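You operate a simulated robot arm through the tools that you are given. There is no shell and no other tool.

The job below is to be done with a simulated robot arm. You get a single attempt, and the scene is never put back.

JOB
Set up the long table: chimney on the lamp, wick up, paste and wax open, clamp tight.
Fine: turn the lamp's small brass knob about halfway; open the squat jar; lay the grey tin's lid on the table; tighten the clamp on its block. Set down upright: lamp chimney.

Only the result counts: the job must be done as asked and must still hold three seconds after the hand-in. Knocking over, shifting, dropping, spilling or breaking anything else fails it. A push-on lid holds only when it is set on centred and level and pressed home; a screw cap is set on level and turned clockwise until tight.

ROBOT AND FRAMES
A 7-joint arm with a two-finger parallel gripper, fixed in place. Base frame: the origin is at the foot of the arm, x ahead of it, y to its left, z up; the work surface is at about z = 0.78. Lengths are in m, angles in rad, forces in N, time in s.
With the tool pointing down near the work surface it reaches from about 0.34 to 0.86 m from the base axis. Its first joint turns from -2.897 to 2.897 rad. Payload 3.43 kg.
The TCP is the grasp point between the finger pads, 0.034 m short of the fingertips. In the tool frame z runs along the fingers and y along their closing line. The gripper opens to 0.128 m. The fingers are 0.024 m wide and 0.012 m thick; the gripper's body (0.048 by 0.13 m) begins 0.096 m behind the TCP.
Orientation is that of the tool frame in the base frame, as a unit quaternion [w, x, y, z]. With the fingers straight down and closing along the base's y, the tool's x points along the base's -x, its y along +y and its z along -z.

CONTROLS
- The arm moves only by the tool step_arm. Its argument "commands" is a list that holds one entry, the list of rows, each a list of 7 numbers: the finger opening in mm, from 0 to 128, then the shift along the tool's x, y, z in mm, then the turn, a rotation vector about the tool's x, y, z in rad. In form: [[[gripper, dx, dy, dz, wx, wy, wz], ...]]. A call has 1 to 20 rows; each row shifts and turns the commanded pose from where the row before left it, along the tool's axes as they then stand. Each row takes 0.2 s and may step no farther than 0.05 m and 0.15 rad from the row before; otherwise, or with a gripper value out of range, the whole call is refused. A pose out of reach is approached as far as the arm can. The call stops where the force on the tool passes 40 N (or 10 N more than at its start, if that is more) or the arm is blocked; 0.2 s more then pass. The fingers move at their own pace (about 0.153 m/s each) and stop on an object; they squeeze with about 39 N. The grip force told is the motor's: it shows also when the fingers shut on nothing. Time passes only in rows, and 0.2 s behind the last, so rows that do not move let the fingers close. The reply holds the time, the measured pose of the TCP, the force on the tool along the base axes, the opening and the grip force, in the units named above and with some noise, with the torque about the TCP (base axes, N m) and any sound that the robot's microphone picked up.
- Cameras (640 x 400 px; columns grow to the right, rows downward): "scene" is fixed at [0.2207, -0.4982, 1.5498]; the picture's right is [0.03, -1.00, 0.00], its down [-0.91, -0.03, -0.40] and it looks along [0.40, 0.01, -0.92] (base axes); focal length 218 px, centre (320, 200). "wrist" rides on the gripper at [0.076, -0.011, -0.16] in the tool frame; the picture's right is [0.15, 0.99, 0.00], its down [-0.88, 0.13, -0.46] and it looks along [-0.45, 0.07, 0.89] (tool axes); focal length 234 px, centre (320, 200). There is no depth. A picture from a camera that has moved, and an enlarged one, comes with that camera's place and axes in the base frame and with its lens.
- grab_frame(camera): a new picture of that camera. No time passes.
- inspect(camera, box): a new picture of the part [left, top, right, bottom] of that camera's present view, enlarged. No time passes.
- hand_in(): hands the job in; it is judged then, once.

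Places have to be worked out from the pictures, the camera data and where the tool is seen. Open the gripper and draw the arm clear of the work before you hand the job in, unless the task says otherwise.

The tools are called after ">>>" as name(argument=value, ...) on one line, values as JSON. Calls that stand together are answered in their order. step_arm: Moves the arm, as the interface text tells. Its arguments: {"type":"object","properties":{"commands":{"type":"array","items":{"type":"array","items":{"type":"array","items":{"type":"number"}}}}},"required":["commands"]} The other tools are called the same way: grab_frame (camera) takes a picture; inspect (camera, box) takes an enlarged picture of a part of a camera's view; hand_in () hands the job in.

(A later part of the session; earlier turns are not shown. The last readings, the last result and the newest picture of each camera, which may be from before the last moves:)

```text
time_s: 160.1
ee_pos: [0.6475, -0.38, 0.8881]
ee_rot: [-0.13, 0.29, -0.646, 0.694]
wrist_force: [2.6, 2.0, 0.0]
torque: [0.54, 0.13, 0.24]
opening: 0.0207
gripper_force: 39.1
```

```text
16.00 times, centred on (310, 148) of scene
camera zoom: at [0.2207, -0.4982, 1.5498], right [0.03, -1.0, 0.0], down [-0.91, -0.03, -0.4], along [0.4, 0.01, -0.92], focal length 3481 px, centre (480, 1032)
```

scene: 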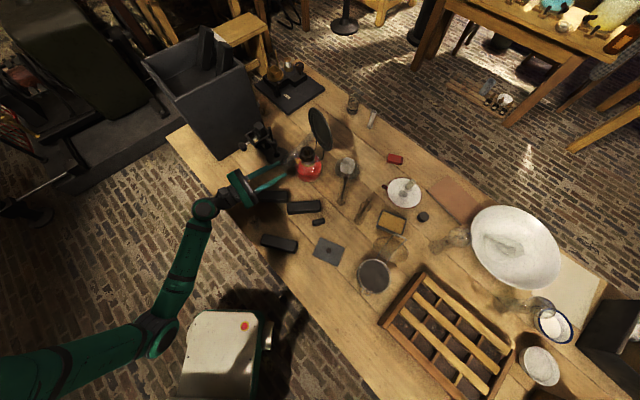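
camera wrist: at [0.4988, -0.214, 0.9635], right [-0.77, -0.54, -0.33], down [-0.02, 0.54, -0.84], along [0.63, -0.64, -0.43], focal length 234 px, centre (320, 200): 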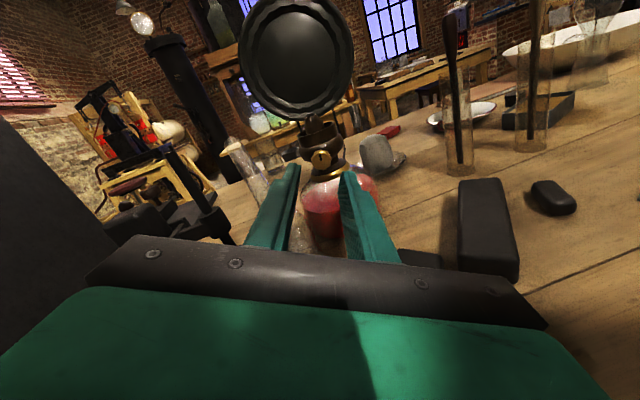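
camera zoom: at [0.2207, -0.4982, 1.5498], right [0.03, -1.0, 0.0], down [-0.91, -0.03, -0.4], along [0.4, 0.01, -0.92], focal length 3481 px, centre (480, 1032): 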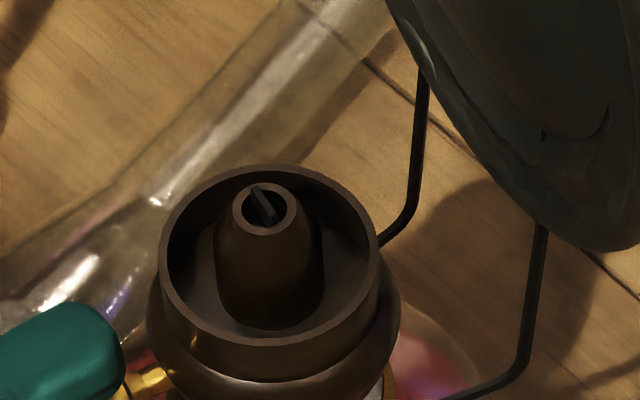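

The mark is back near the top (the starting angle). I continue counter-clockwise 0.9 rad and check the wick.

>>> step_arm(commands=[[[10, 0, 0, 0, 0, 0, -0.15], [10, 0, 0, 0, 0, 0, -0.15], [10, 0, 0, 0, 0, 0, -0.15], [10, 0, 0, 0, 0, 0, -0.15], [10, 0, 0, 0, 0, 0, -0.15], [10, 0, 0, 0, 0, 0, -0.15], [10, 0, 0, 0, 0, 0, 0]]])

>>> inspect(camera="wrist", box=[260, 90, 380, 210])

>>> inspect(camera="scene", box=[302, 142, 318, 154])

```text
time_s: 161.7
ee_pos: [0.645, -0.3796, 0.8895]
ee_rot: [0.184, 0.542, -0.455, 0.682]
wrist_force: [1.3, -5.1, 0.4]
torque: [-0.14, -0.38, -0.41]
opening: 0.021
gripper_force: 39.0
```

```text
3.33 times, centred on (320, 150) of wrist
camera zoom: at [0.5386, -0.2617, 0.9643], right [-0.79, -0.55, -0.28], down [-0.05, 0.52, -0.85], along [0.61, -0.66, -0.44], focal length 781 px, centre (320, 367)
```

zoom: 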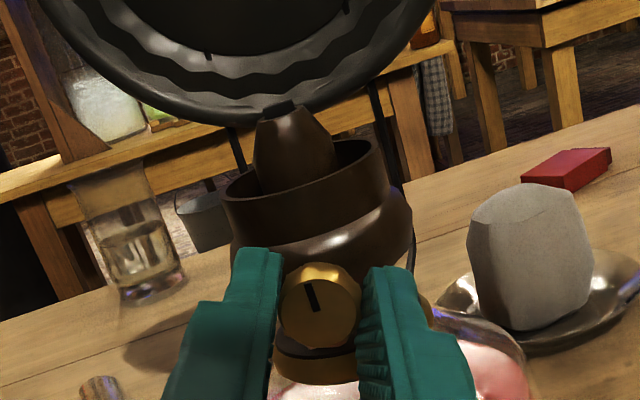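

```text
16.00 times, centred on (310, 148) of scene
camera zoom: at [0.2207, -0.4982, 1.5498], right [0.03, -1.0, 0.0], down [-0.91, -0.03, -0.4], along [0.4, 0.01, -0.92], focal length 3481 px, centre (480, 1032)
```

zoom: 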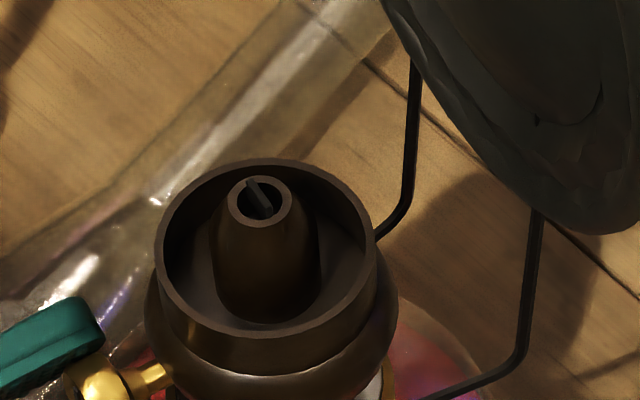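

The mark still points up while the hand turned 0.9 rad: counter-clockwise is blocked (start stop), so the knob must go clockwise. I record the wick closely here for comparison.

>>> inspect(camera="wrist", box=[300, 110, 340, 150])

>>> inspect(camera="wrist", box=[306, 112, 326, 130])

```text
10.00 times, centred on (320, 130) of wrist
camera zoom: at [0.5386, -0.2617, 0.9643], right [-0.79, -0.55, -0.28], down [-0.05, 0.52, -0.85], along [0.61, -0.66, -0.44], focal length 2342 px, centre (320, 900)
```

zoom: 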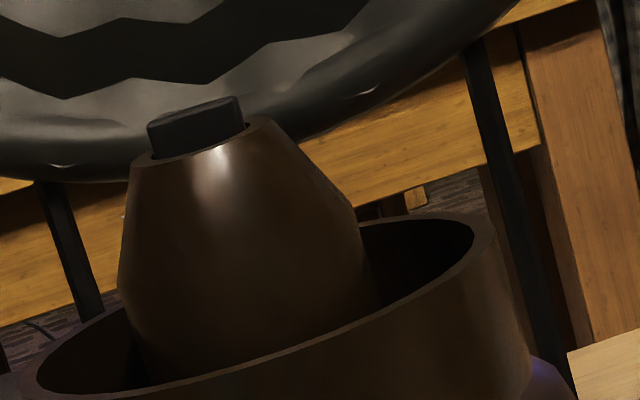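

```text
16.00 times, centred on (316, 121) of wrist
camera zoom: at [0.5386, -0.2617, 0.9643], right [-0.79, -0.55, -0.28], down [-0.05, 0.52, -0.85], along [0.61, -0.66, -0.44], focal length 3747 px, centre (384, 1464)
```

zoom: 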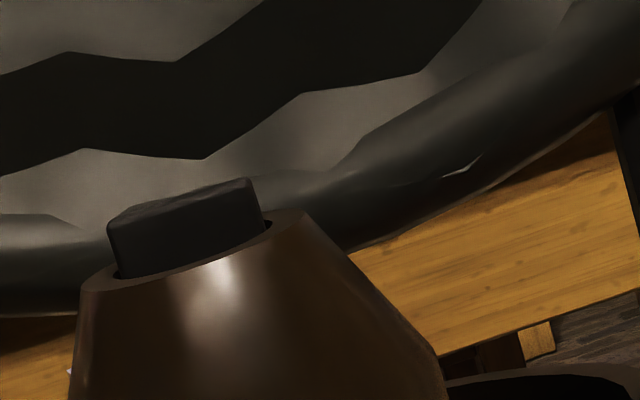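

Now I turn clockwise 1.5 rad from the stop.

>>> step_arm(commands=[[[10, 0, 0, 0, 0, 0, 0.15], [10, 0, 0, 0, 0, 0, 0.15], [10, 0, 0, 0, 0, 0, 0.15], [10, 0, 0, 0, 0, 0, 0.15], [10, 0, 0, 0, 0, 0, 0.15], [10, 0, 0, 0, 0, 0, 0]]])

>>> inspect(camera="wrist", box=[260, 90, 380, 210])

>>> step_arm(commands=[[[10, 0, 0, 0, 0, 0, 0.15], [10, 0, 0, 0, 0, 0, 0.15], [10, 0, 0, 0, 0, 0, 0.15], [10, 0, 0, 0, 0, 0, 0.15], [10, 0, 0, 0, 0, 0, 0.15], [10, 0, 0, 0, 0, 0, 0]]])

>>> inspect(camera="wrist", box=[260, 90, 380, 210])

>>> inspect(camera="scene", box=[302, 142, 318, 154])

```text
time_s: 163.1
ee_pos: [0.6471, -0.3796, 0.8898]
ee_rot: [-0.08, 0.337, -0.623, 0.702]
wrist_force: [-5.3, -4.2, 2.5]
torque: [-0.2, -0.16, -0.5]
opening: 0.021
gripper_force: 39.0
```

```text
3.33 times, centred on (320, 150) of wrist
camera zoom: at [0.5021, -0.2859, 0.9291], right [-0.42, -0.29, -0.86], down [0.37, 0.81, -0.45], along [0.83, -0.51, -0.23], focal length 781 px, centre (320, 367)
```

zoom: 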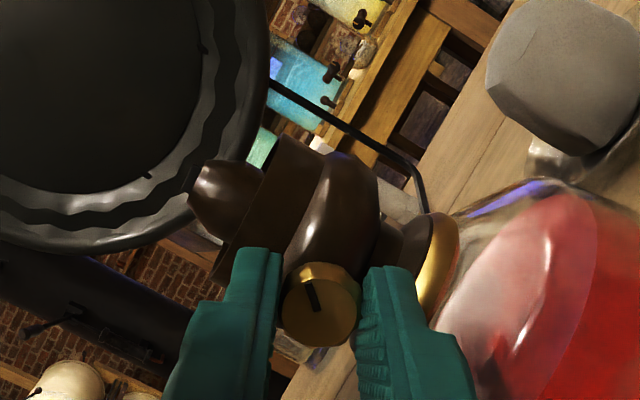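

```text
time_s: 164.5
ee_pos: [0.6464, -0.3786, 0.8886]
ee_rot: [0.331, -0.085, 0.703, -0.624]
wrist_force: [-3.1, -2.7, 0.4]
torque: [0.06, 0.05, -0.36]
opening: 0.021
gripper_force: 39.0
```

```text
3.33 times, centred on (320, 150) of wrist
camera zoom: at [0.495, -0.2913, 0.8731], right [0.18, 0.13, -0.98], down [0.45, 0.87, 0.2], along [0.87, -0.48, 0.1], focal length 781 px, centre (320, 367)
```

zoom: 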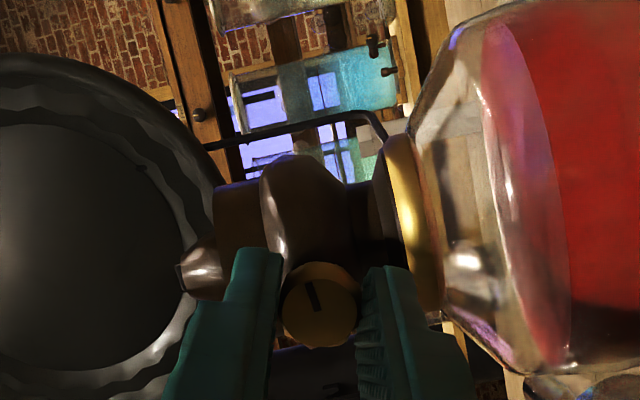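

```text
16.00 times, centred on (310, 148) of scene
camera zoom: at [0.2207, -0.4982, 1.5498], right [0.03, -1.0, 0.0], down [-0.91, -0.03, -0.4], along [0.4, 0.01, -0.92], focal length 3481 px, centre (480, 1032)
```

zoom: 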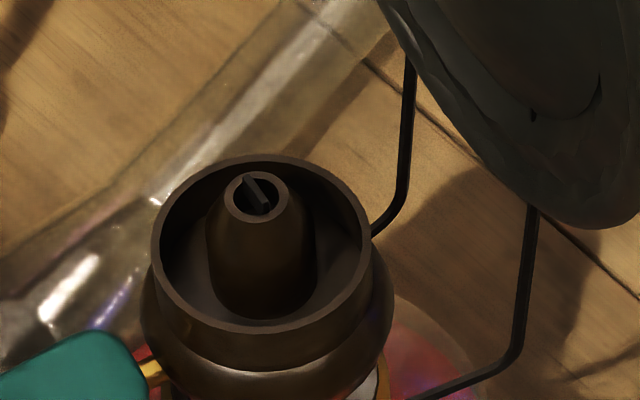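

The knob follows clockwise (1.5 rad so far). I release, back off, wind back in free space and look at wick and mark.

>>> step_arm(commands=[[[24, 0, 0, 0, 0, 0, 0], [34, 0, 0, 0, 0, 0, 0], [34, 0, 0, -32, 0, 0, 0], [34, 0, 0, 0, 0, 0, -0.15], [34, 0, 0, 0, 0, 0, -0.15], [34, 0, 0, 0, 0, 0, -0.15], [34, 0, 0, 0, 0, 0, -0.15], [34, 0, 0, 0, 0, 0, -0.15], [34, 0, 0, 0, 0, 0, -0.15], [34, 0, 0, 0, 0, 0, -0.15], [34, 0, 0, 0, 0, 0, -0.15], [34, 0, 0, 0, 0, 0, -0.15], [34, 0, 0, 0, 0, 0, -0.15], [34, 0, 0, 0, 0, 0, 0]]])

>>> inspect(camera="wrist", box=[260, 100, 380, 200])

>>> inspect(camera="wrist", box=[300, 105, 340, 145])

```text
time_s: 167.5
ee_pos: [0.6298, -0.3541, 0.8892]
ee_rot: [0.185, 0.541, -0.457, 0.681]
wrist_force: [-0.3, -0.1, -0.2]
torque: [0.0, 0.0, 0.0]
opening: 0.034
gripper_force: 0.0
```

```text
4.00 times, centred on (320, 150) of wrist
camera zoom: at [0.5204, -0.235, 0.9643], right [-0.79, -0.55, -0.28], down [-0.05, 0.52, -0.85], along [0.61, -0.66, -0.44], focal length 937 px, centre (320, 400)
```

zoom: 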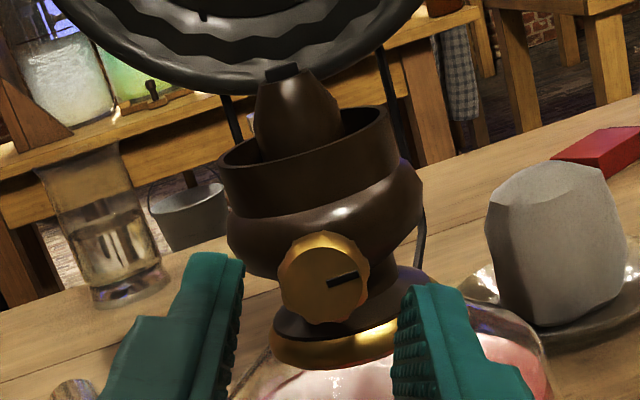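

```text
10.00 times, centred on (320, 125) of wrist
camera zoom: at [0.5204, -0.235, 0.9643], right [-0.79, -0.55, -0.28], down [-0.05, 0.52, -0.85], along [0.61, -0.66, -0.44], focal length 2342 px, centre (320, 950)
```

zoom: 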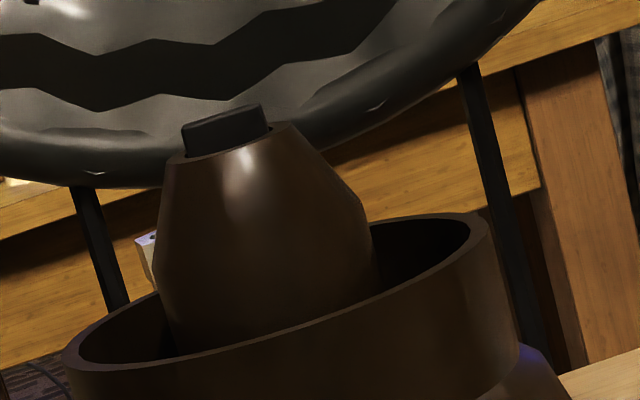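

The mark has moved from 12 to 3 o'clock (~1.5 rad) and stays. To know what "halfway" is, I find the other stop: re-grip and turn further clockwise.

>>> step_arm(commands=[[[34, 0, 0, 20, 0, 0, 0], [34, 0, 0, 12, 0, 0, 0], [10, 0, 0, 0, 0, 0, 0], [10, 0, 0, 0, 0, 0, 0], [10, 0, 0, 0, 0, 0, 0], [10, 0, 0, 0, 0, 0, 0.15], [10, 0, 0, 0, 0, 0, 0.15], [10, 0, 0, 0, 0, 0, 0.15], [10, 0, 0, 0, 0, 0, 0.15], [10, 0, 0, 0, 0, 0, 0.15], [10, 0, 0, 0, 0, 0, 0]]])

>>> inspect(camera="wrist", box=[260, 100, 380, 200])

>>> step_arm(commands=[[[10, 0, 0, 0, 0, 0, 0.15], [10, 0, 0, 0, 0, 0, 0.15], [10, 0, 0, 0, 0, 0, 0.15], [10, 0, 0, 0, 0, 0, 0.15], [10, 0, 0, 0, 0, 0, 0.15], [10, 0, 0, 0, 0, 0, 0]]])

>>> inspect(camera="wrist", box=[260, 100, 380, 200])

```text
time_s: 169.9
ee_pos: [0.6467, -0.3793, 0.8888]
ee_rot: [-0.08, 0.336, -0.622, 0.702]
wrist_force: [-5.9, -2.1, 2.0]
torque: [-0.19, -0.09, -0.42]
opening: 0.0214
gripper_force: 39.2
```

```text
4.00 times, centred on (320, 150) of wrist
camera zoom: at [0.5025, -0.2864, 0.929], right [-0.42, -0.29, -0.86], down [0.37, 0.81, -0.45], along [0.83, -0.51, -0.23], focal length 937 px, centre (320, 400)
```

zoom: 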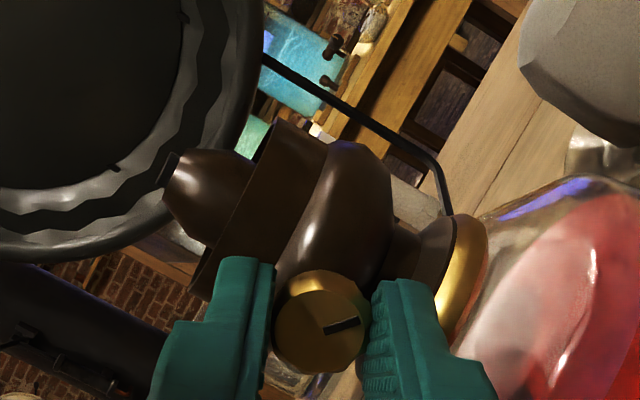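

```text
time_s: 171.3
ee_pos: [0.6468, -0.3791, 0.8875]
ee_rot: [0.331, -0.086, 0.703, -0.623]
wrist_force: [-3.3, -4.0, -0.9]
torque: [0.03, 0.02, -0.36]
opening: 0.0212
gripper_force: 39.0
```

```text
4.00 times, centred on (320, 150) of wrist
camera zoom: at [0.4951, -0.2909, 0.8732], right [0.18, 0.13, -0.98], down [0.45, 0.87, 0.2], along [0.87, -0.48, 0.1], focal length 937 px, centre (320, 400)
```

zoom: 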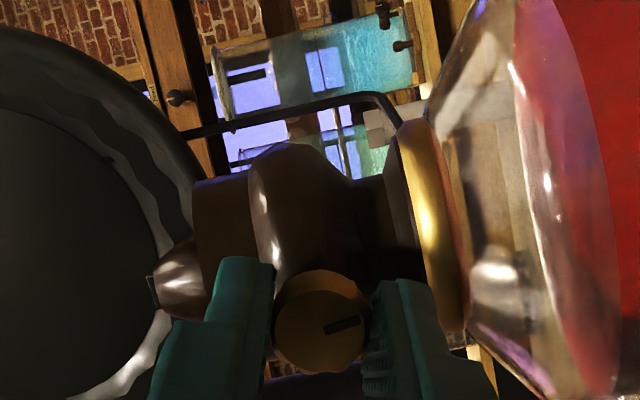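

Still free at ~3.0 rad (mark at 6 o'clock). I re-grip once more and continue to find the stop.

>>> step_arm(commands=[[[24, 0, 0, 0, 0, 0, 0], [34, 0, 0, 0, 0, 0, 0], [34, 0, 0, -32, 0, 0, 0], [34, 0, 0, 0, 0, 0, -0.15], [34, 0, 0, 0, 0, 0, -0.15], [34, 0, 0, 0, 0, 0, -0.15], [34, 0, 0, 0, 0, 0, -0.15], [34, 0, 0, 0, 0, 0, -0.15], [34, 0, 0, 0, 0, 0, -0.15], [34, 0, 0, 0, 0, 0, -0.15], [34, 0, 0, 0, 0, 0, -0.15], [34, 0, 0, 0, 0, 0, -0.15], [34, 0, 0, 0, 0, 0, -0.15], [34, 0, 0, 0, 0, 0, 0]]])

>>> inspect(camera="wrist", box=[260, 100, 380, 200])

>>> inspect(camera="wrist", box=[300, 105, 340, 145])

>>> inspect(camera="scene", box=[270, 115, 350, 175])

```text
time_s: 174.3
ee_pos: [0.6294, -0.3533, 0.8896]
ee_rot: [0.184, 0.542, -0.455, 0.682]
wrist_force: [0.2, -0.2, -1.1]
torque: [0.01, 0.01, 0.01]
opening: 0.034
gripper_force: 0.1
```

```text
4.00 times, centred on (320, 150) of wrist
camera zoom: at [0.5206, -0.2348, 0.9641], right [-0.79, -0.55, -0.28], down [-0.05, 0.52, -0.85], along [0.61, -0.66, -0.44], focal length 937 px, centre (320, 400)
```

zoom: 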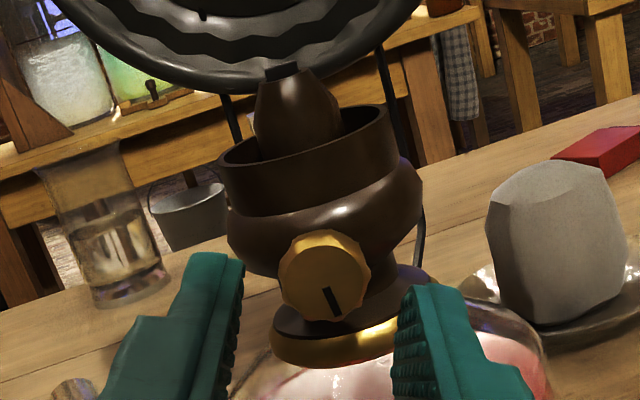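

```text
10.00 times, centred on (320, 125) of wrist
camera zoom: at [0.5206, -0.2348, 0.9641], right [-0.79, -0.55, -0.28], down [-0.05, 0.52, -0.85], along [0.61, -0.66, -0.44], focal length 2342 px, centre (320, 950)
```

zoom: 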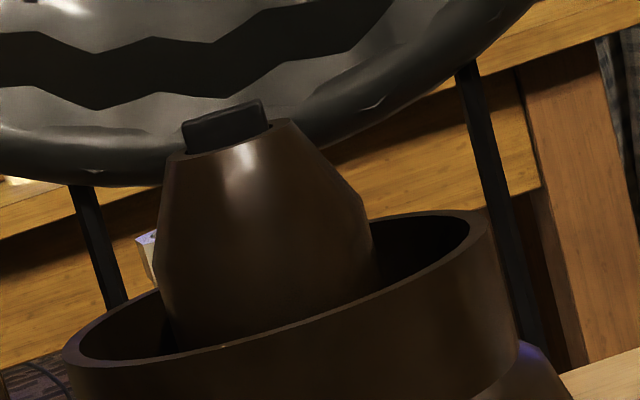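

```text
6.67 times, centred on (310, 145) of scene
camera zoom: at [0.2207, -0.4982, 1.5498], right [0.03, -1.0, 0.0], down [-0.91, -0.03, -0.4], along [0.4, 0.01, -0.92], focal length 1450 px, centre (387, 567)
```

zoom: 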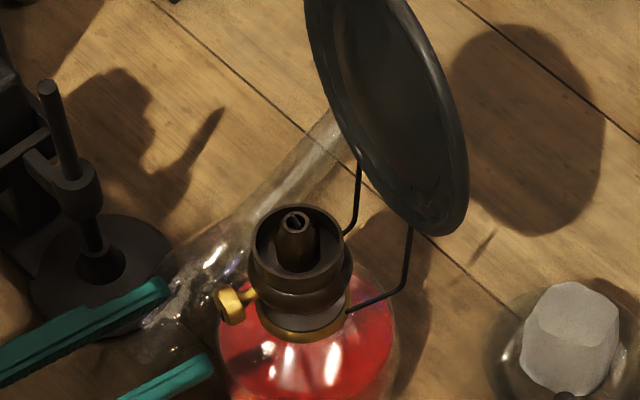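

Half a turn done, mark at 6 o'clock. I continue clockwise to find whether there is a stop.

>>> step_arm(commands=[[[34, 0, 0, 20, 0, 0, 0], [34, 0, 0, 12, 0, 0, 0], [10, 0, 0, 0, 0, 0, 0], [10, 0, 0, 0, 0, 0, 0], [10, 0, 0, 0, 0, 0, 0], [10, 0, 0, 0, 0, 0, 0.15], [10, 0, 0, 0, 0, 0, 0.15], [10, 0, 0, 0, 0, 0, 0.15], [10, 0, 0, 0, 0, 0, 0.15], [10, 0, 0, 0, 0, 0, 0.15], [10, 0, 0, 0, 0, 0, 0]]])

>>> inspect(camera="wrist", box=[260, 100, 380, 200])

>>> step_arm(commands=[[[10, 0, 0, 0, 0, 0, 0.15], [10, 0, 0, 0, 0, 0, 0.15], [10, 0, 0, 0, 0, 0, 0.15], [10, 0, 0, 0, 0, 0, 0.15], [10, 0, 0, 0, 0, 0, 0.15], [10, 0, 0, 0, 0, 0, 0]]])

>>> inspect(camera="wrist", box=[260, 100, 380, 200])

```text
time_s: 176.7
ee_pos: [0.6479, -0.38, 0.8887]
ee_rot: [-0.079, 0.337, -0.622, 0.702]
wrist_force: [-4.1, 2.1, 0.2]
torque: [-0.09, 0.41, -0.35]
opening: 0.0207
gripper_force: 39.1
```

```text
4.00 times, centred on (320, 150) of wrist
camera zoom: at [0.5024, -0.2865, 0.9287], right [-0.42, -0.29, -0.86], down [0.37, 0.81, -0.45], along [0.83, -0.51, -0.23], focal length 937 px, centre (320, 400)
```

zoom: 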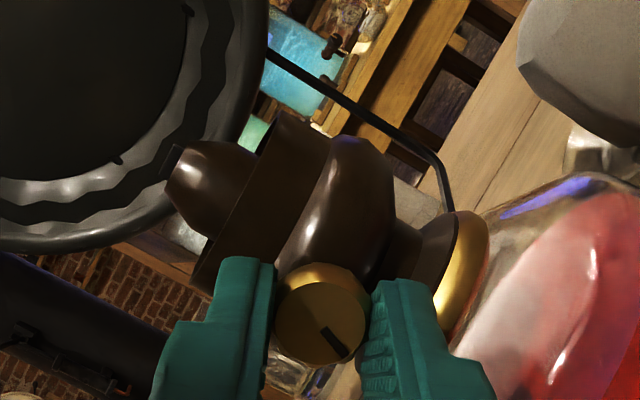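

```text
time_s: 178.1
ee_pos: [0.647, -0.3789, 0.8886]
ee_rot: [0.331, -0.087, 0.702, -0.624]
wrist_force: [3.0, -2.1, 0.5]
torque: [-0.22, 0.29, 0.16]
opening: 0.0207
gripper_force: 38.6
```

```text
4.00 times, centred on (320, 150) of wrist
camera zoom: at [0.4955, -0.2904, 0.8741], right [0.18, 0.13, -0.98], down [0.45, 0.87, 0.19], along [0.87, -0.48, 0.1], focal length 937 px, centre (320, 400)
```

zoom: 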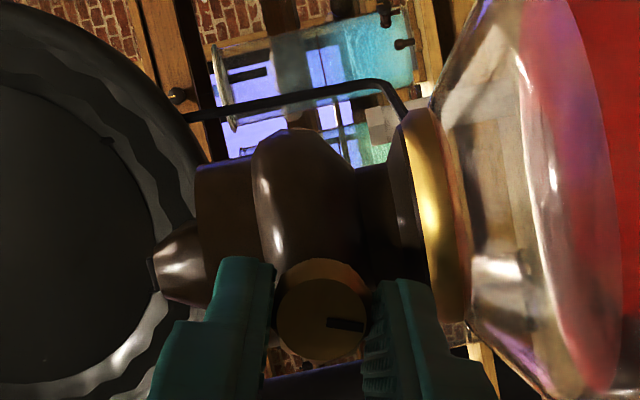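

The mark stayed at 6 o'clock and the pads slipped: the second stop is at half a turn, so the range is 12 → 6 o'clock and halfway is 3 o'clock. I turn back counter-clockwise 1.55 rad.

>>> step_arm(commands=[[[10, 0, 0, 0, 0, 0, -0.15], [10, 0, 0, 0, 0, 0, -0.15], [10, 0, 0, 0, 0, 0, -0.15], [10, 0, 0, 0, 0, 0, -0.15], [10, 0, 0, 0, 0, 0, -0.15], [10, 0, 0, 0, 0, 0, -0.15], [10, 0, 0, 0, 0, 0, -0.15], [10, 0, 0, 0, 0, 0, -0.15], [10, 0, 0, 0, 0, 0, -0.15], [10, 0, 0, 0, 0, 0, -0.15], [10, 0, 0, 0, 0, 0, -0.05], [10, 0, 0, 0, 0, 0, 0]]])

>>> inspect(camera="wrist", box=[260, 100, 380, 200])

```text
time_s: 180.7
ee_pos: [0.6482, -0.3799, 0.8879]
ee_rot: [0.202, 0.554, -0.441, 0.677]
wrist_force: [0.3, -0.2, -11.7]
torque: [0.79, 0.53, 0.0]
opening: 0.0213
gripper_force: 38.9
```

```text
4.00 times, centred on (320, 150) of wrist
camera zoom: at [0.5421, -0.2591, 0.9641], right [-0.8, -0.55, -0.24], down [-0.09, 0.5, -0.86], along [0.6, -0.67, -0.45], focal length 937 px, centre (320, 400)
```

zoom: 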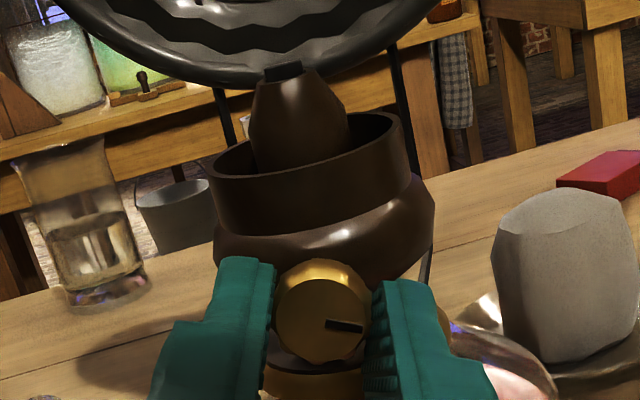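

The mark is at ~106° (just past 3 o'clock). I re-grip with more room and take off another ~0.25 rad.

>>> step_arm(commands=[[[24, 0, 0, 0, 0, 0, 0], [34, 0, 0, 0, 0, 0, 0], [34, 0, 0, -32, 0, 0, 0], [34, 0, 0, 0, 0, 0, 0.15], [34, 0, 0, 0, 0, 0, 0.15], [34, 0, 0, 0, 0, 0, 0.15], [34, 0, 0, 0, 0, 0, 0.15], [34, 0, 0, 0, 0, 0, 0]]])

>>> inspect(camera="wrist", box=[260, 100, 380, 200])

```text
time_s: 182.5
ee_pos: [0.6289, -0.353, 0.8888]
ee_rot: [-0.009, 0.397, -0.586, 0.706]
wrist_force: [0.8, 0.4, 0.5]
torque: [0.02, 0.02, 0.0]
opening: 0.0342
gripper_force: 0.1
```

```text
4.00 times, centred on (320, 150) of wrist
camera zoom: at [0.4913, -0.255, 0.941], right [-0.55, -0.38, -0.75], down [0.28, 0.75, -0.59], along [0.79, -0.54, -0.31], focal length 937 px, centre (320, 400)
```

zoom: 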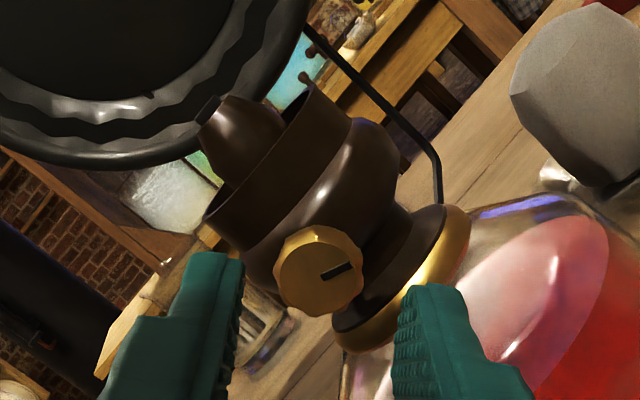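

After release the mark reads ~117°. I re-grip and turn counter-clockwise 0.47 rad.

>>> step_arm(commands=[[[34, 0, 0, 20, 0, 0, 0], [34, 0, 0, 12, 0, 0, 0], [10, 0, 0, 0, 0, 0, 0], [10, 0, 0, 0, 0, 0, 0], [10, 0, 0, 0, 0, 0, 0], [10, 0, 0, 0, 0, 0, -0.12], [10, 0, 0, 0, 0, 0, -0.12], [10, 0, 0, 0, 0, 0, -0.12], [10, 0, 0, 0, 0, 0, -0.11], [10, 0, 0, 0, 0, 0, 0], [24, 0, 0, 0, 0, 0, 0], [34, 0, 0, 0, 0, 0, 0], [34, 0, 0, -32, 0, 0, 0], [34, 0, 0, 0, 0, 0, 0]]])

>>> inspect(camera="wrist", box=[260, 100, 380, 200])

>>> grab_frame(camera="scene")

```text
time_s: 185.5
ee_pos: [0.6296, -0.353, 0.8879]
ee_rot: [0.156, 0.523, -0.478, 0.689]
wrist_force: [0.4, 0.0, 0.8]
torque: [-0.03, -0.02, 0.01]
opening: 0.0342
gripper_force: 0.1
```

```text
4.00 times, centred on (320, 150) of wrist
camera zoom: at [0.5156, -0.2368, 0.9612], right [-0.77, -0.53, -0.36], down [0.0, 0.56, -0.83], along [0.64, -0.64, -0.43], focal length 937 px, centre (320, 400)
```

zoom: 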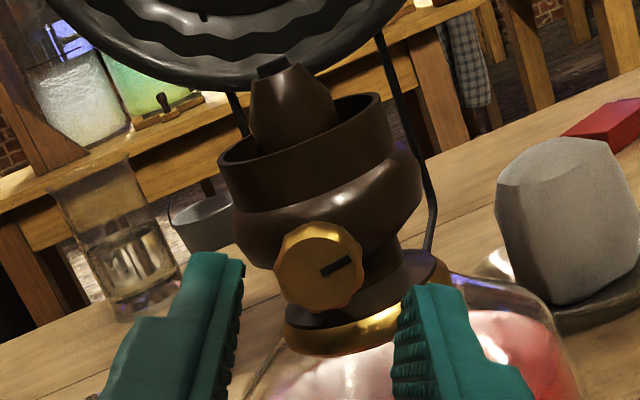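

```text
taken
```

scene: 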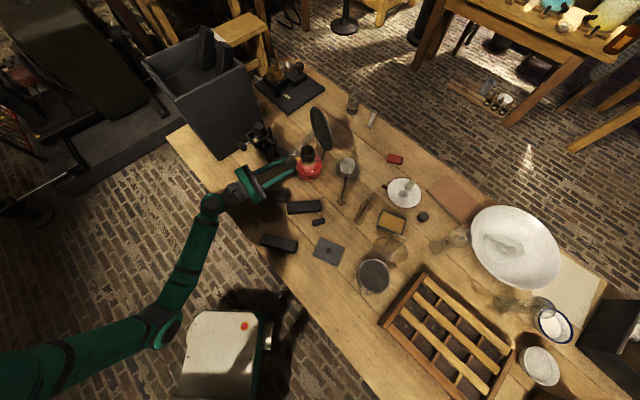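

The mark is horizontal at 3 o'clock — halfway. Now the chimney: it lies from about (0.70,-0.34) toward (0.87,-0.45) beside the lamp. I withdraw, rise, and turn the hand back to point down to survey it.

>>> step_arm(commands=[[[34, 0, 0, -40, 0, 0, 0], [34, 0, 0, -45, 0, 0, 0], [34, 34.8, -19.8, 0, 0, 0, 0], [34, 34.8, -19.8, 0, 0, 0, 0], [34, 34.8, -19.8, 0, 0, 0, 0], [34, 34.8, -19.8, 0, 0, 0, 0], [34, 34.8, -19.8, 0, 0, 0, 0], [34, 0, 0, 0, 0, 0, 0.1444], [34, 0, 0, 0, 0, 0, 0.1444], [34, 0, 0, 0, 0, 0, 0.1444], [34, 0, 0, 0, 0, 0, 0.1444], [34, 0, 0, 0, 0, 0, 0.1444], [34, 0, 0, 0, 0, 0, 0.1444], [34, 0, 0, 0, 0, 0, 0.1444], [34, 0, 0, 0, 0, 0, 0.1444], [34, 0, 0, 0, 0, 0, 0.1444]]])

>>> step_arm(commands=[[[34, 0, 0, 0, 0, 0, 0.1444], [34, 0, 0, 0, 0, 0, 0.1444], [34, 0, 0, 0, 0, 0, 0.1444], [34, 0, 0, 0, 0, 0, 0.1444], [34, 0, 0, 0, 0, 0, 0.1444], [34, 0, 0, 0, 0, 0, 0.1444], [34, 0, 0, 0, 0, 0, 0.1444], [34, 0, 0, 0, 0, 0, 0.1444], [34, 0, 0, 0, 0, 0, 0.1444], [34, 0, 0, 0, 0, 0, 0]]])

>>> grab_frame(camera="wrist")

>>> inspect(camera="scene", box=[260, 110, 350, 180])

```text
time_s: 188.9
ee_pos: [0.5812, -0.2847, 1.0893]
ee_rot: [0.292, -0.128, 0.696, -0.643]
wrist_force: [-0.1, -0.2, 0.4]
torque: [0.01, 0.0, 0.02]
opening: 0.0341
gripper_force: 0.1
```

```text
time_s: 191.1
ee_pos: [0.5814, -0.2837, 1.0897]
ee_rot: [0.622, 0.319, 0.632, -0.335]
wrist_force: [-0.2, -0.5, 0.6]
torque: [0.0, 0.01, 0.01]
opening: 0.0339
gripper_force: 0.1
```

```text
taken
camera wrist: at [0.4794, -0.1596, 1.0157], right [0.81, 0.56, -0.17], down [-0.13, 0.46, 0.88], along [0.57, -0.69, 0.45], focal length 234 px, centre (320, 200)
```

wrist: 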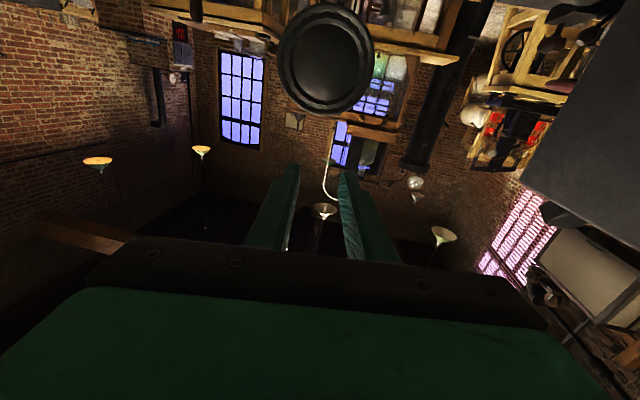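

```text
5.71 times, centred on (305, 145) of scene
camera zoom: at [0.2207, -0.4982, 1.5498], right [0.03, -1.0, 0.0], down [-0.91, -0.03, -0.4], along [0.4, 0.01, -0.92], focal length 1243 px, centre (406, 514)
```

zoom: 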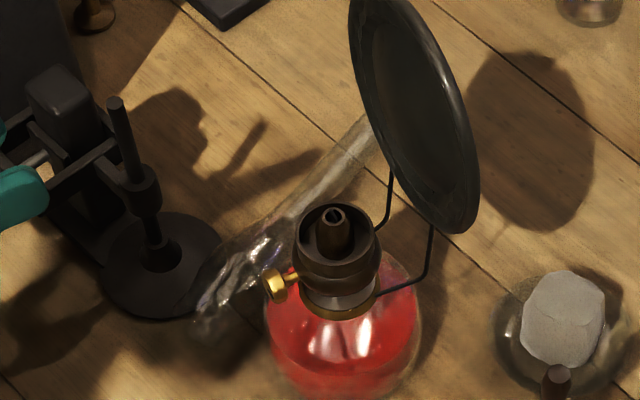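

The hand is clear and the scene camera sees the chimney. I zoom in on it.

>>> inspect(camera="scene", box=[284, 125, 334, 170])

>>> inspect(camera="scene", box=[290, 145, 316, 168])

```text
8.89 times, centred on (309, 148) of scene
camera zoom: at [0.2207, -0.4982, 1.5498], right [0.03, -1.0, 0.0], down [-0.91, -0.03, -0.4], along [0.4, 0.01, -0.92], focal length 1934 px, centre (418, 667)
```

zoom: 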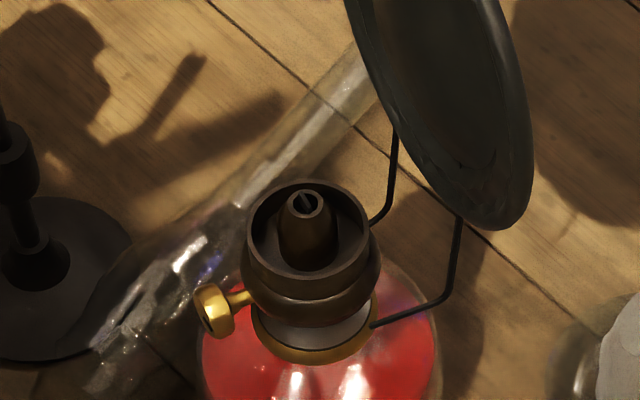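

```text
16.00 times, centred on (303, 156) of scene
camera zoom: at [0.2207, -0.4982, 1.5498], right [0.03, -1.0, 0.0], down [-0.91, -0.03, -0.4], along [0.4, 0.01, -0.92], focal length 3481 px, centre (592, 896)
```

zoom: 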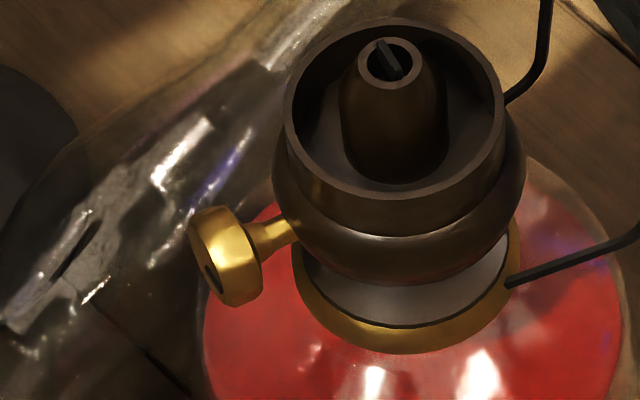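

I bring the hand to nearly vertical, facing along the chimney, for a view from above.

>>> step_arm(commands=[[[34, 0, 0, 0, 0, 0.15, 0], [34, 0, 0, 0, 0, 0.15, 0], [34, 0, 0, 0, 0, 0.15, 0], [34, 0, 0, 0, 0, 0.15, 0], [34, 0, 0, 0, 0, 0.15, 0], [34, 0, 0, 0, 0, 0.15, 0], [34, 0, 0, 0, 0, 0.15, 0], [34, 0, 0, 0, 0, 0.15, 0], [34, 0, 0, 0, 0, 0.15, 0], [34, 0, 0, 0, -0.028, 0, -0.127], [34, 0, 0, 0, -0.028, 0, -0.127], [34, 0, 0, 0, -0.028, 0, -0.127], [60, -43.5, 2.1, 14.9, 0, 0, 0], [60, -43.5, 2.1, 14.9, 0, 0, 0], [60, 0, 0, 0, 0, 0, 0]]])

>>> grab_frame(camera="wrist")

>>> inspect(camera="wrist", box=[240, 70, 400, 190])

```text
time_s: 194.3
ee_pos: [0.6593, -0.3315, 1.0761]
ee_rot: [0.096, 0.279, 0.954, -0.042]
wrist_force: [0.5, 0.3, 0.3]
torque: [-0.04, 0.01, -0.02]
opening: 0.0597
gripper_force: 0.1
```

```text
taken
camera wrist: at [0.5651, -0.2807, 1.2189], right [0.41, 0.91, -0.06], down [0.72, -0.29, 0.62], along [0.55, -0.3, -0.78], focal length 234 px, centre (320, 200)
```

wrist: 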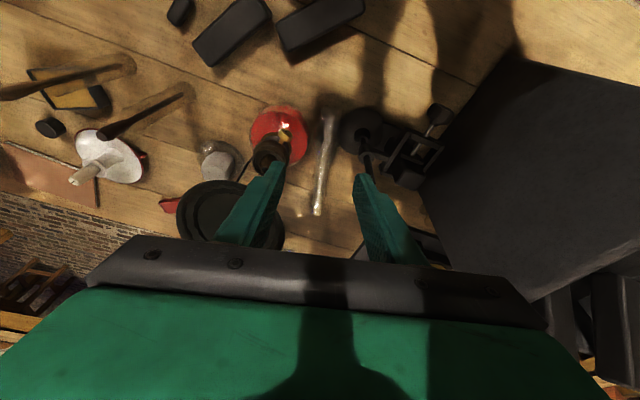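

```text
3.33 times, centred on (320, 130) of wrist
camera zoom: at [0.5651, -0.2807, 1.2189], right [0.41, 0.91, -0.06], down [0.72, -0.29, 0.62], along [0.55, -0.3, -0.78], focal length 781 px, centre (320, 433)
```

zoom: 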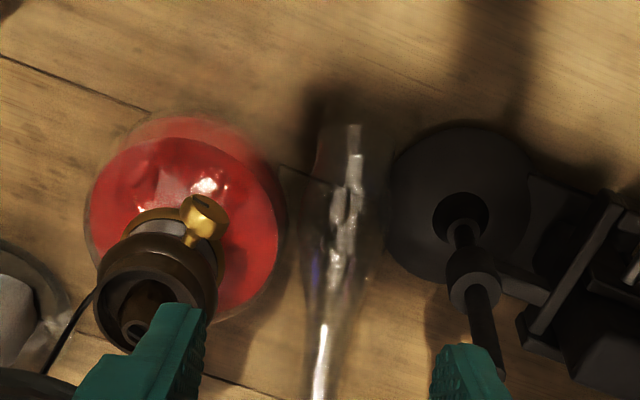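

The chimney lies with its bulged base at about (0.681,-0.345) and its top at (0.906,-0.469), between lamp and clamp base. I align the hand across it, lean it slightly away from the reflector, and go above the neck point (~0.767,-0.39).

>>> step_arm(commands=[[[44, 0, 0, 0, 0, 0.15, 0], [44, 0, 0, 0, 0, 0.06, 0], [44, 0, 0, 0, 0, 0, -0.066], [44, 0, 0, 0, 0.09, 0, 0], [44, 0, 0, 0, 0.083, 0, 0], [44, 0, 0, 0, 0, 0, 0]]])

```text
time_s: 195.7
ee_pos: [0.66, -0.33, 1.0781]
ee_rot: [-0.027, 0.249, 0.963, -0.097]
wrist_force: [0.5, -0.2, 0.1]
torque: [0.02, -0.02, 0.03]
opening: 0.0442
gripper_force: 0.2
```

Orientation as intended. I move out along the chimney direction to above the grip point.

>>> step_arm(commands=[[[44, -40.8, 0.5, 0, 0, 0, 0], [44, -40.8, 0.5, 0, 0, 0, 0], [44, -40.8, 0.5, 0, 0, 0, 0], [44, 0, 0, 0, 0, 0, 0]]])

>>> grab_frame(camera="wrist")

>>> inspect(camera="wrist", box=[240, 60, 400, 190])

>>> grab_frame(camera="scene")

```text
time_s: 196.7
ee_pos: [0.7672, -0.3884, 1.0773]
ee_rot: [-0.026, 0.249, 0.963, -0.096]
wrist_force: [0.4, 0.8, 0.1]
torque: [0.0, 0.02, -0.03]
opening: 0.044
gripper_force: 0.1
```

```text
taken
camera wrist: at [0.712, -0.3334, 1.2363], right [0.34, 0.92, -0.2], down [0.88, -0.24, 0.42], along [0.34, -0.31, -0.89], focal length 234 px, centre (320, 200)
```

wrist: 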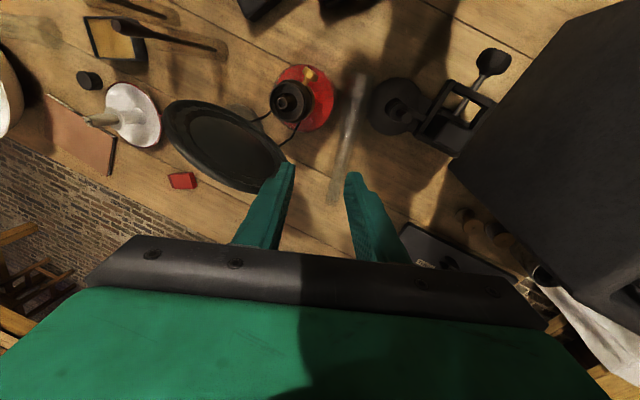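

```text
3.08 times, centred on (320, 125) of wrist
camera zoom: at [0.712, -0.3334, 1.2363], right [0.34, 0.92, -0.2], down [0.88, -0.24, 0.42], along [0.34, -0.31, -0.89], focal length 720 px, centre (320, 431)
```

zoom: 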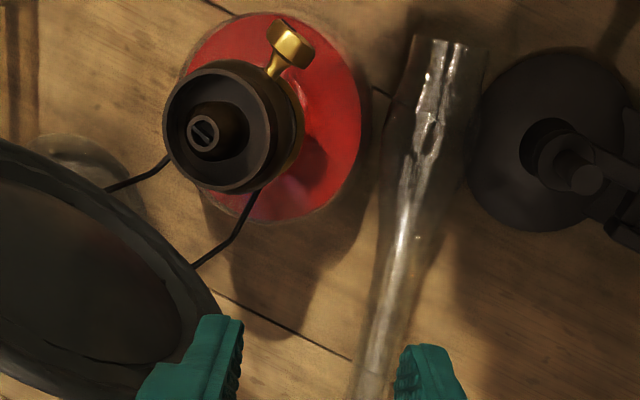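

```text
taken
```

scene: 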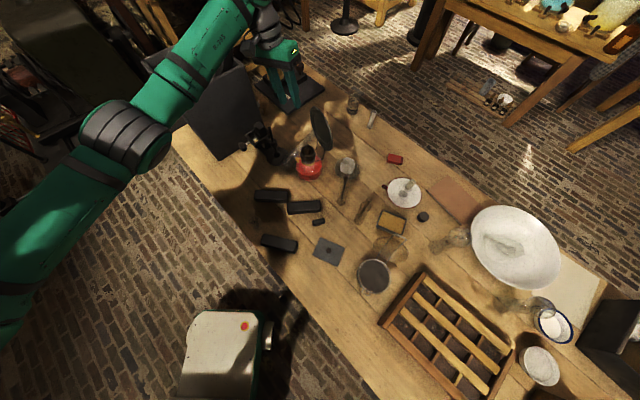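

Reach is fine and I see the chimney clearly: its axis passes (0.775,-0.391) at 10.5 cm from the base, where it is ~30 mm thick. I shift slightly and descend vertically to 3.5 cm above grip height.

>>> step_arm(commands=[[[50, -8.4, 6, -1.2, 0, 0, 0], [50, -0.15, 8, 39.2, 0, 0, 0], [50, -0.15, 8, 39.2, 0, 0, 0], [50, -0.15, 8, 39.2, 0, 0, 0], [50, -0.15, 8, 39.2, 0, 0, 0], [50, -0.15, 8, 39.2, 0, 0, 0], [50, 0, 0, 0, 0, 0, 0]]])

>>> grab_frame(camera="wrist")

>>> inspect(camera="wrist", box=[240, 90, 400, 220])

>>> inspect(camera="scene", box=[260, 70, 370, 180])

```text
time_s: 198.3
ee_pos: [0.7743, -0.3885, 0.8739]
ee_rot: [-0.025, 0.251, 0.963, -0.095]
wrist_force: [0.4, 0.4, -2.4]
torque: [-0.1, 0.06, 0.03]
opening: 0.05
gripper_force: 0.1
```

```text
taken
camera wrist: at [0.719, -0.3316, 1.0337], right [0.34, 0.92, -0.2], down [0.88, -0.24, 0.42], along [0.34, -0.32, -0.89], focal length 234 px, centre (320, 200)
```

wrist: 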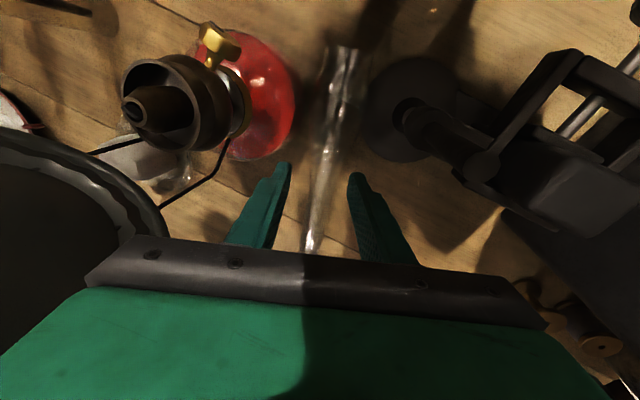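

```text
3.08 times, centred on (320, 155) of wrist
camera zoom: at [0.719, -0.3316, 1.0337], right [0.34, 0.92, -0.2], down [0.88, -0.24, 0.42], along [0.34, -0.32, -0.89], focal length 720 px, centre (320, 338)
```

zoom: 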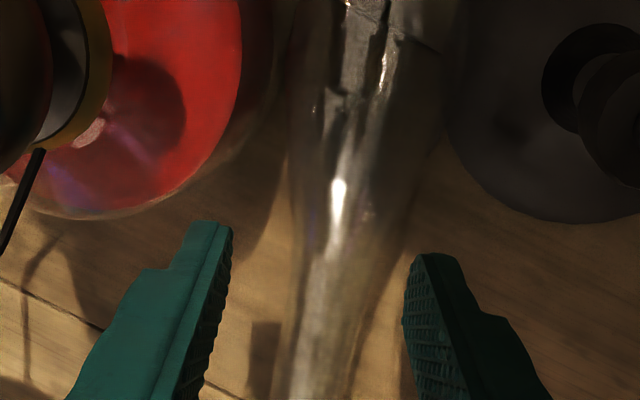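

```text
3.64 times, centred on (315, 125) of scene
camera zoom: at [0.2207, -0.4982, 1.5498], right [0.03, -1.0, 0.0], down [-0.91, -0.03, -0.4], along [0.4, 0.01, -0.92], focal length 791 px, centre (338, 473)
```

zoom: 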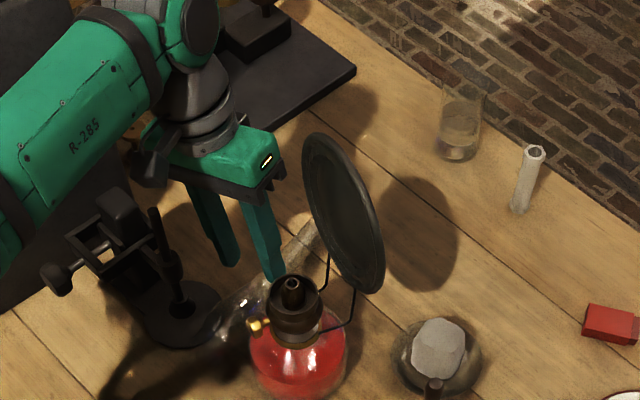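

All clear around the fingers. I descend the remaining 5 cm in steps.

>>> step_arm(commands=[[[50, -1, 5, 20, 0, 0, 0], [50, -0.8, 4, 16, 0, 0, 0], [50, -0.5, 3, 10, 0, 0, 0], [50, 0, 0, 0, 0, 0, 0]]])

>>> inspect(camera="wrist", box=[240, 90, 400, 220])

```text
time_s: 199.3
ee_pos: [0.7703, -0.3802, 0.8322]
ee_rot: [-0.025, 0.249, 0.963, -0.097]
wrist_force: [-0.5, -0.5, -0.2]
torque: [0.0, -0.01, 0.02]
opening: 0.0501
gripper_force: 0.2
out of reach, approached as far as the arm can: row 1, 2
```

```text
3.08 times, centred on (320, 155) of wrist
camera zoom: at [0.7139, -0.3257, 0.9916], right [0.34, 0.92, -0.2], down [0.88, -0.24, 0.42], along [0.34, -0.31, -0.89], focal length 720 px, centre (320, 338)
```

zoom: 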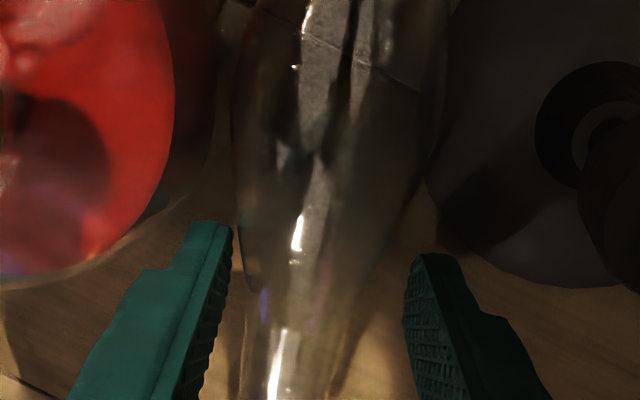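

The reach limit held the hand 5 mm short, which is still a good grip point (9.5 cm from the base). I descend the last centimetre with a slight pull-back.

>>> step_arm(commands=[[[50, 2, 1, 5, 0, 0, 0], [50, 1, 1, 5, 0, 0, 0], [50, 0, 0, 0, 0, 0, 0]]])

>>> inspect(camera="wrist", box=[240, 90, 400, 220])

```text
time_s: 200.1
ee_pos: [0.768, -0.3802, 0.8214]
ee_rot: [-0.027, 0.248, 0.964, -0.096]
wrist_force: [0.5, -0.5, -0.4]
torque: [0.01, -0.04, 0.02]
opening: 0.0502
gripper_force: 0.3
```

```text
3.08 times, centred on (320, 155) of wrist
camera zoom: at [0.712, -0.3244, 0.9811], right [0.34, 0.92, -0.2], down [0.88, -0.24, 0.42], along [0.34, -0.31, -0.89], focal length 720 px, centre (320, 338)
```

zoom: 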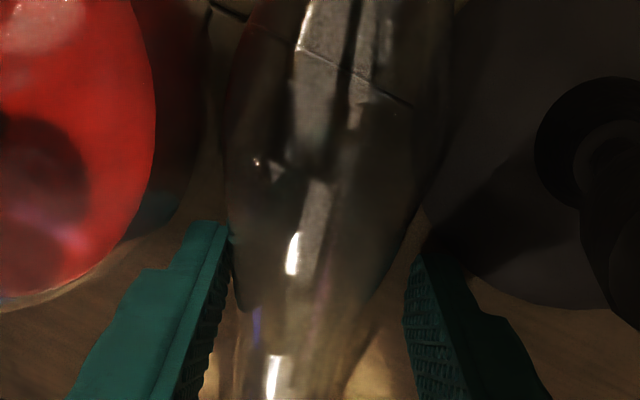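

The chimney is still too thick and tapered here. Leaning the hand 0.2 rad outward gives extra reach, so I raise slightly, lean, and shift 17 mm further along the neck.

>>> step_arm(commands=[[[50, 0, -1.2, -5.9, 0, -0.1, 0], [50, 0, 0, 0, 0, -0.1, 0], [50, -8, -0.4, 3, 0, 0, 0], [50, -8, -0.5, 4.4, 0, 0, 0], [50, 0, 0, 0, 0, 0, 0]]])

>>> inspect(camera="wrist", box=[240, 90, 400, 220])

>>> inspect(camera="scene", box=[260, 70, 370, 180])

```text
time_s: 200.5
ee_pos: [0.7673, -0.3768, 0.8215]
ee_rot: [-0.009, 0.244, 0.964, -0.102]
wrist_force: [-6.1, 3.3, 9.9]
torque: [0.4, 0.16, 0.2]
opening: 0.0489
gripper_force: 0.1
stopped in row 1: the force on the tool passed its limit at 79 N (the readings are from after the stop); the commanded pose is now the measured one
```

```text
3.08 times, centred on (320, 155) of wrist
camera zoom: at [0.7059, -0.3203, 0.9777], right [0.33, 0.92, -0.2], down [0.87, -0.22, 0.45], along [0.37, -0.33, -0.87], focal length 720 px, centre (320, 338)
```

zoom: 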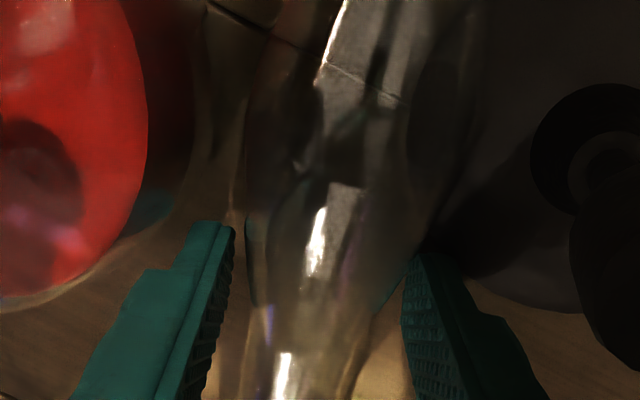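

```text
3.64 times, centred on (315, 125) of scene
camera zoom: at [0.2207, -0.4982, 1.5498], right [0.03, -1.0, 0.0], down [-0.91, -0.03, -0.4], along [0.4, 0.01, -0.92], focal length 791 px, centre (338, 473)
```

zoom: 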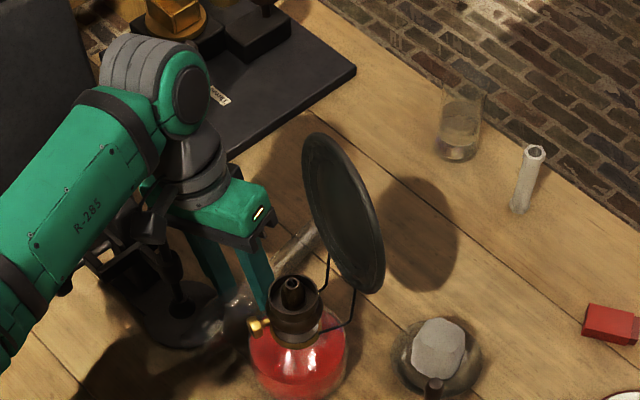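

The hand met something (79 N). I check what was touched — clamp post and arm — before moving.

>>> inspect(camera="scene", box=[235, 115, 315, 175])

>>> grab_frame(camera="wrist")

```text
6.67 times, centred on (275, 145) of scene
camera zoom: at [0.2207, -0.4982, 1.5498], right [0.03, -1.0, 0.0], down [-0.91, -0.03, -0.4], along [0.4, 0.01, -0.92], focal length 1450 px, centre (620, 567)
```

zoom: 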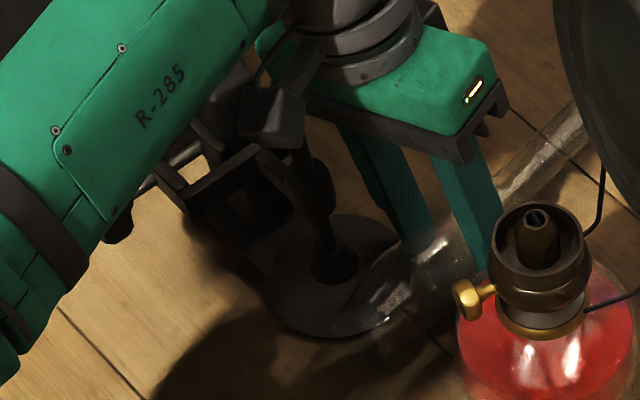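

```text
taken
camera wrist: at [0.7059, -0.3203, 0.9777], right [0.33, 0.92, -0.2], down [0.87, -0.22, 0.45], along [0.37, -0.33, -0.87], focal length 234 px, centre (320, 200)
```

wrist: 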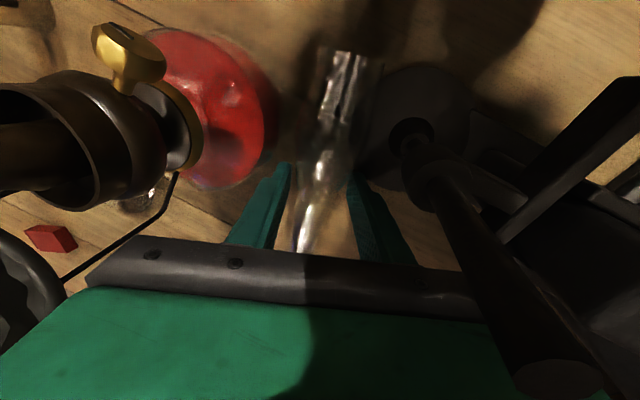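

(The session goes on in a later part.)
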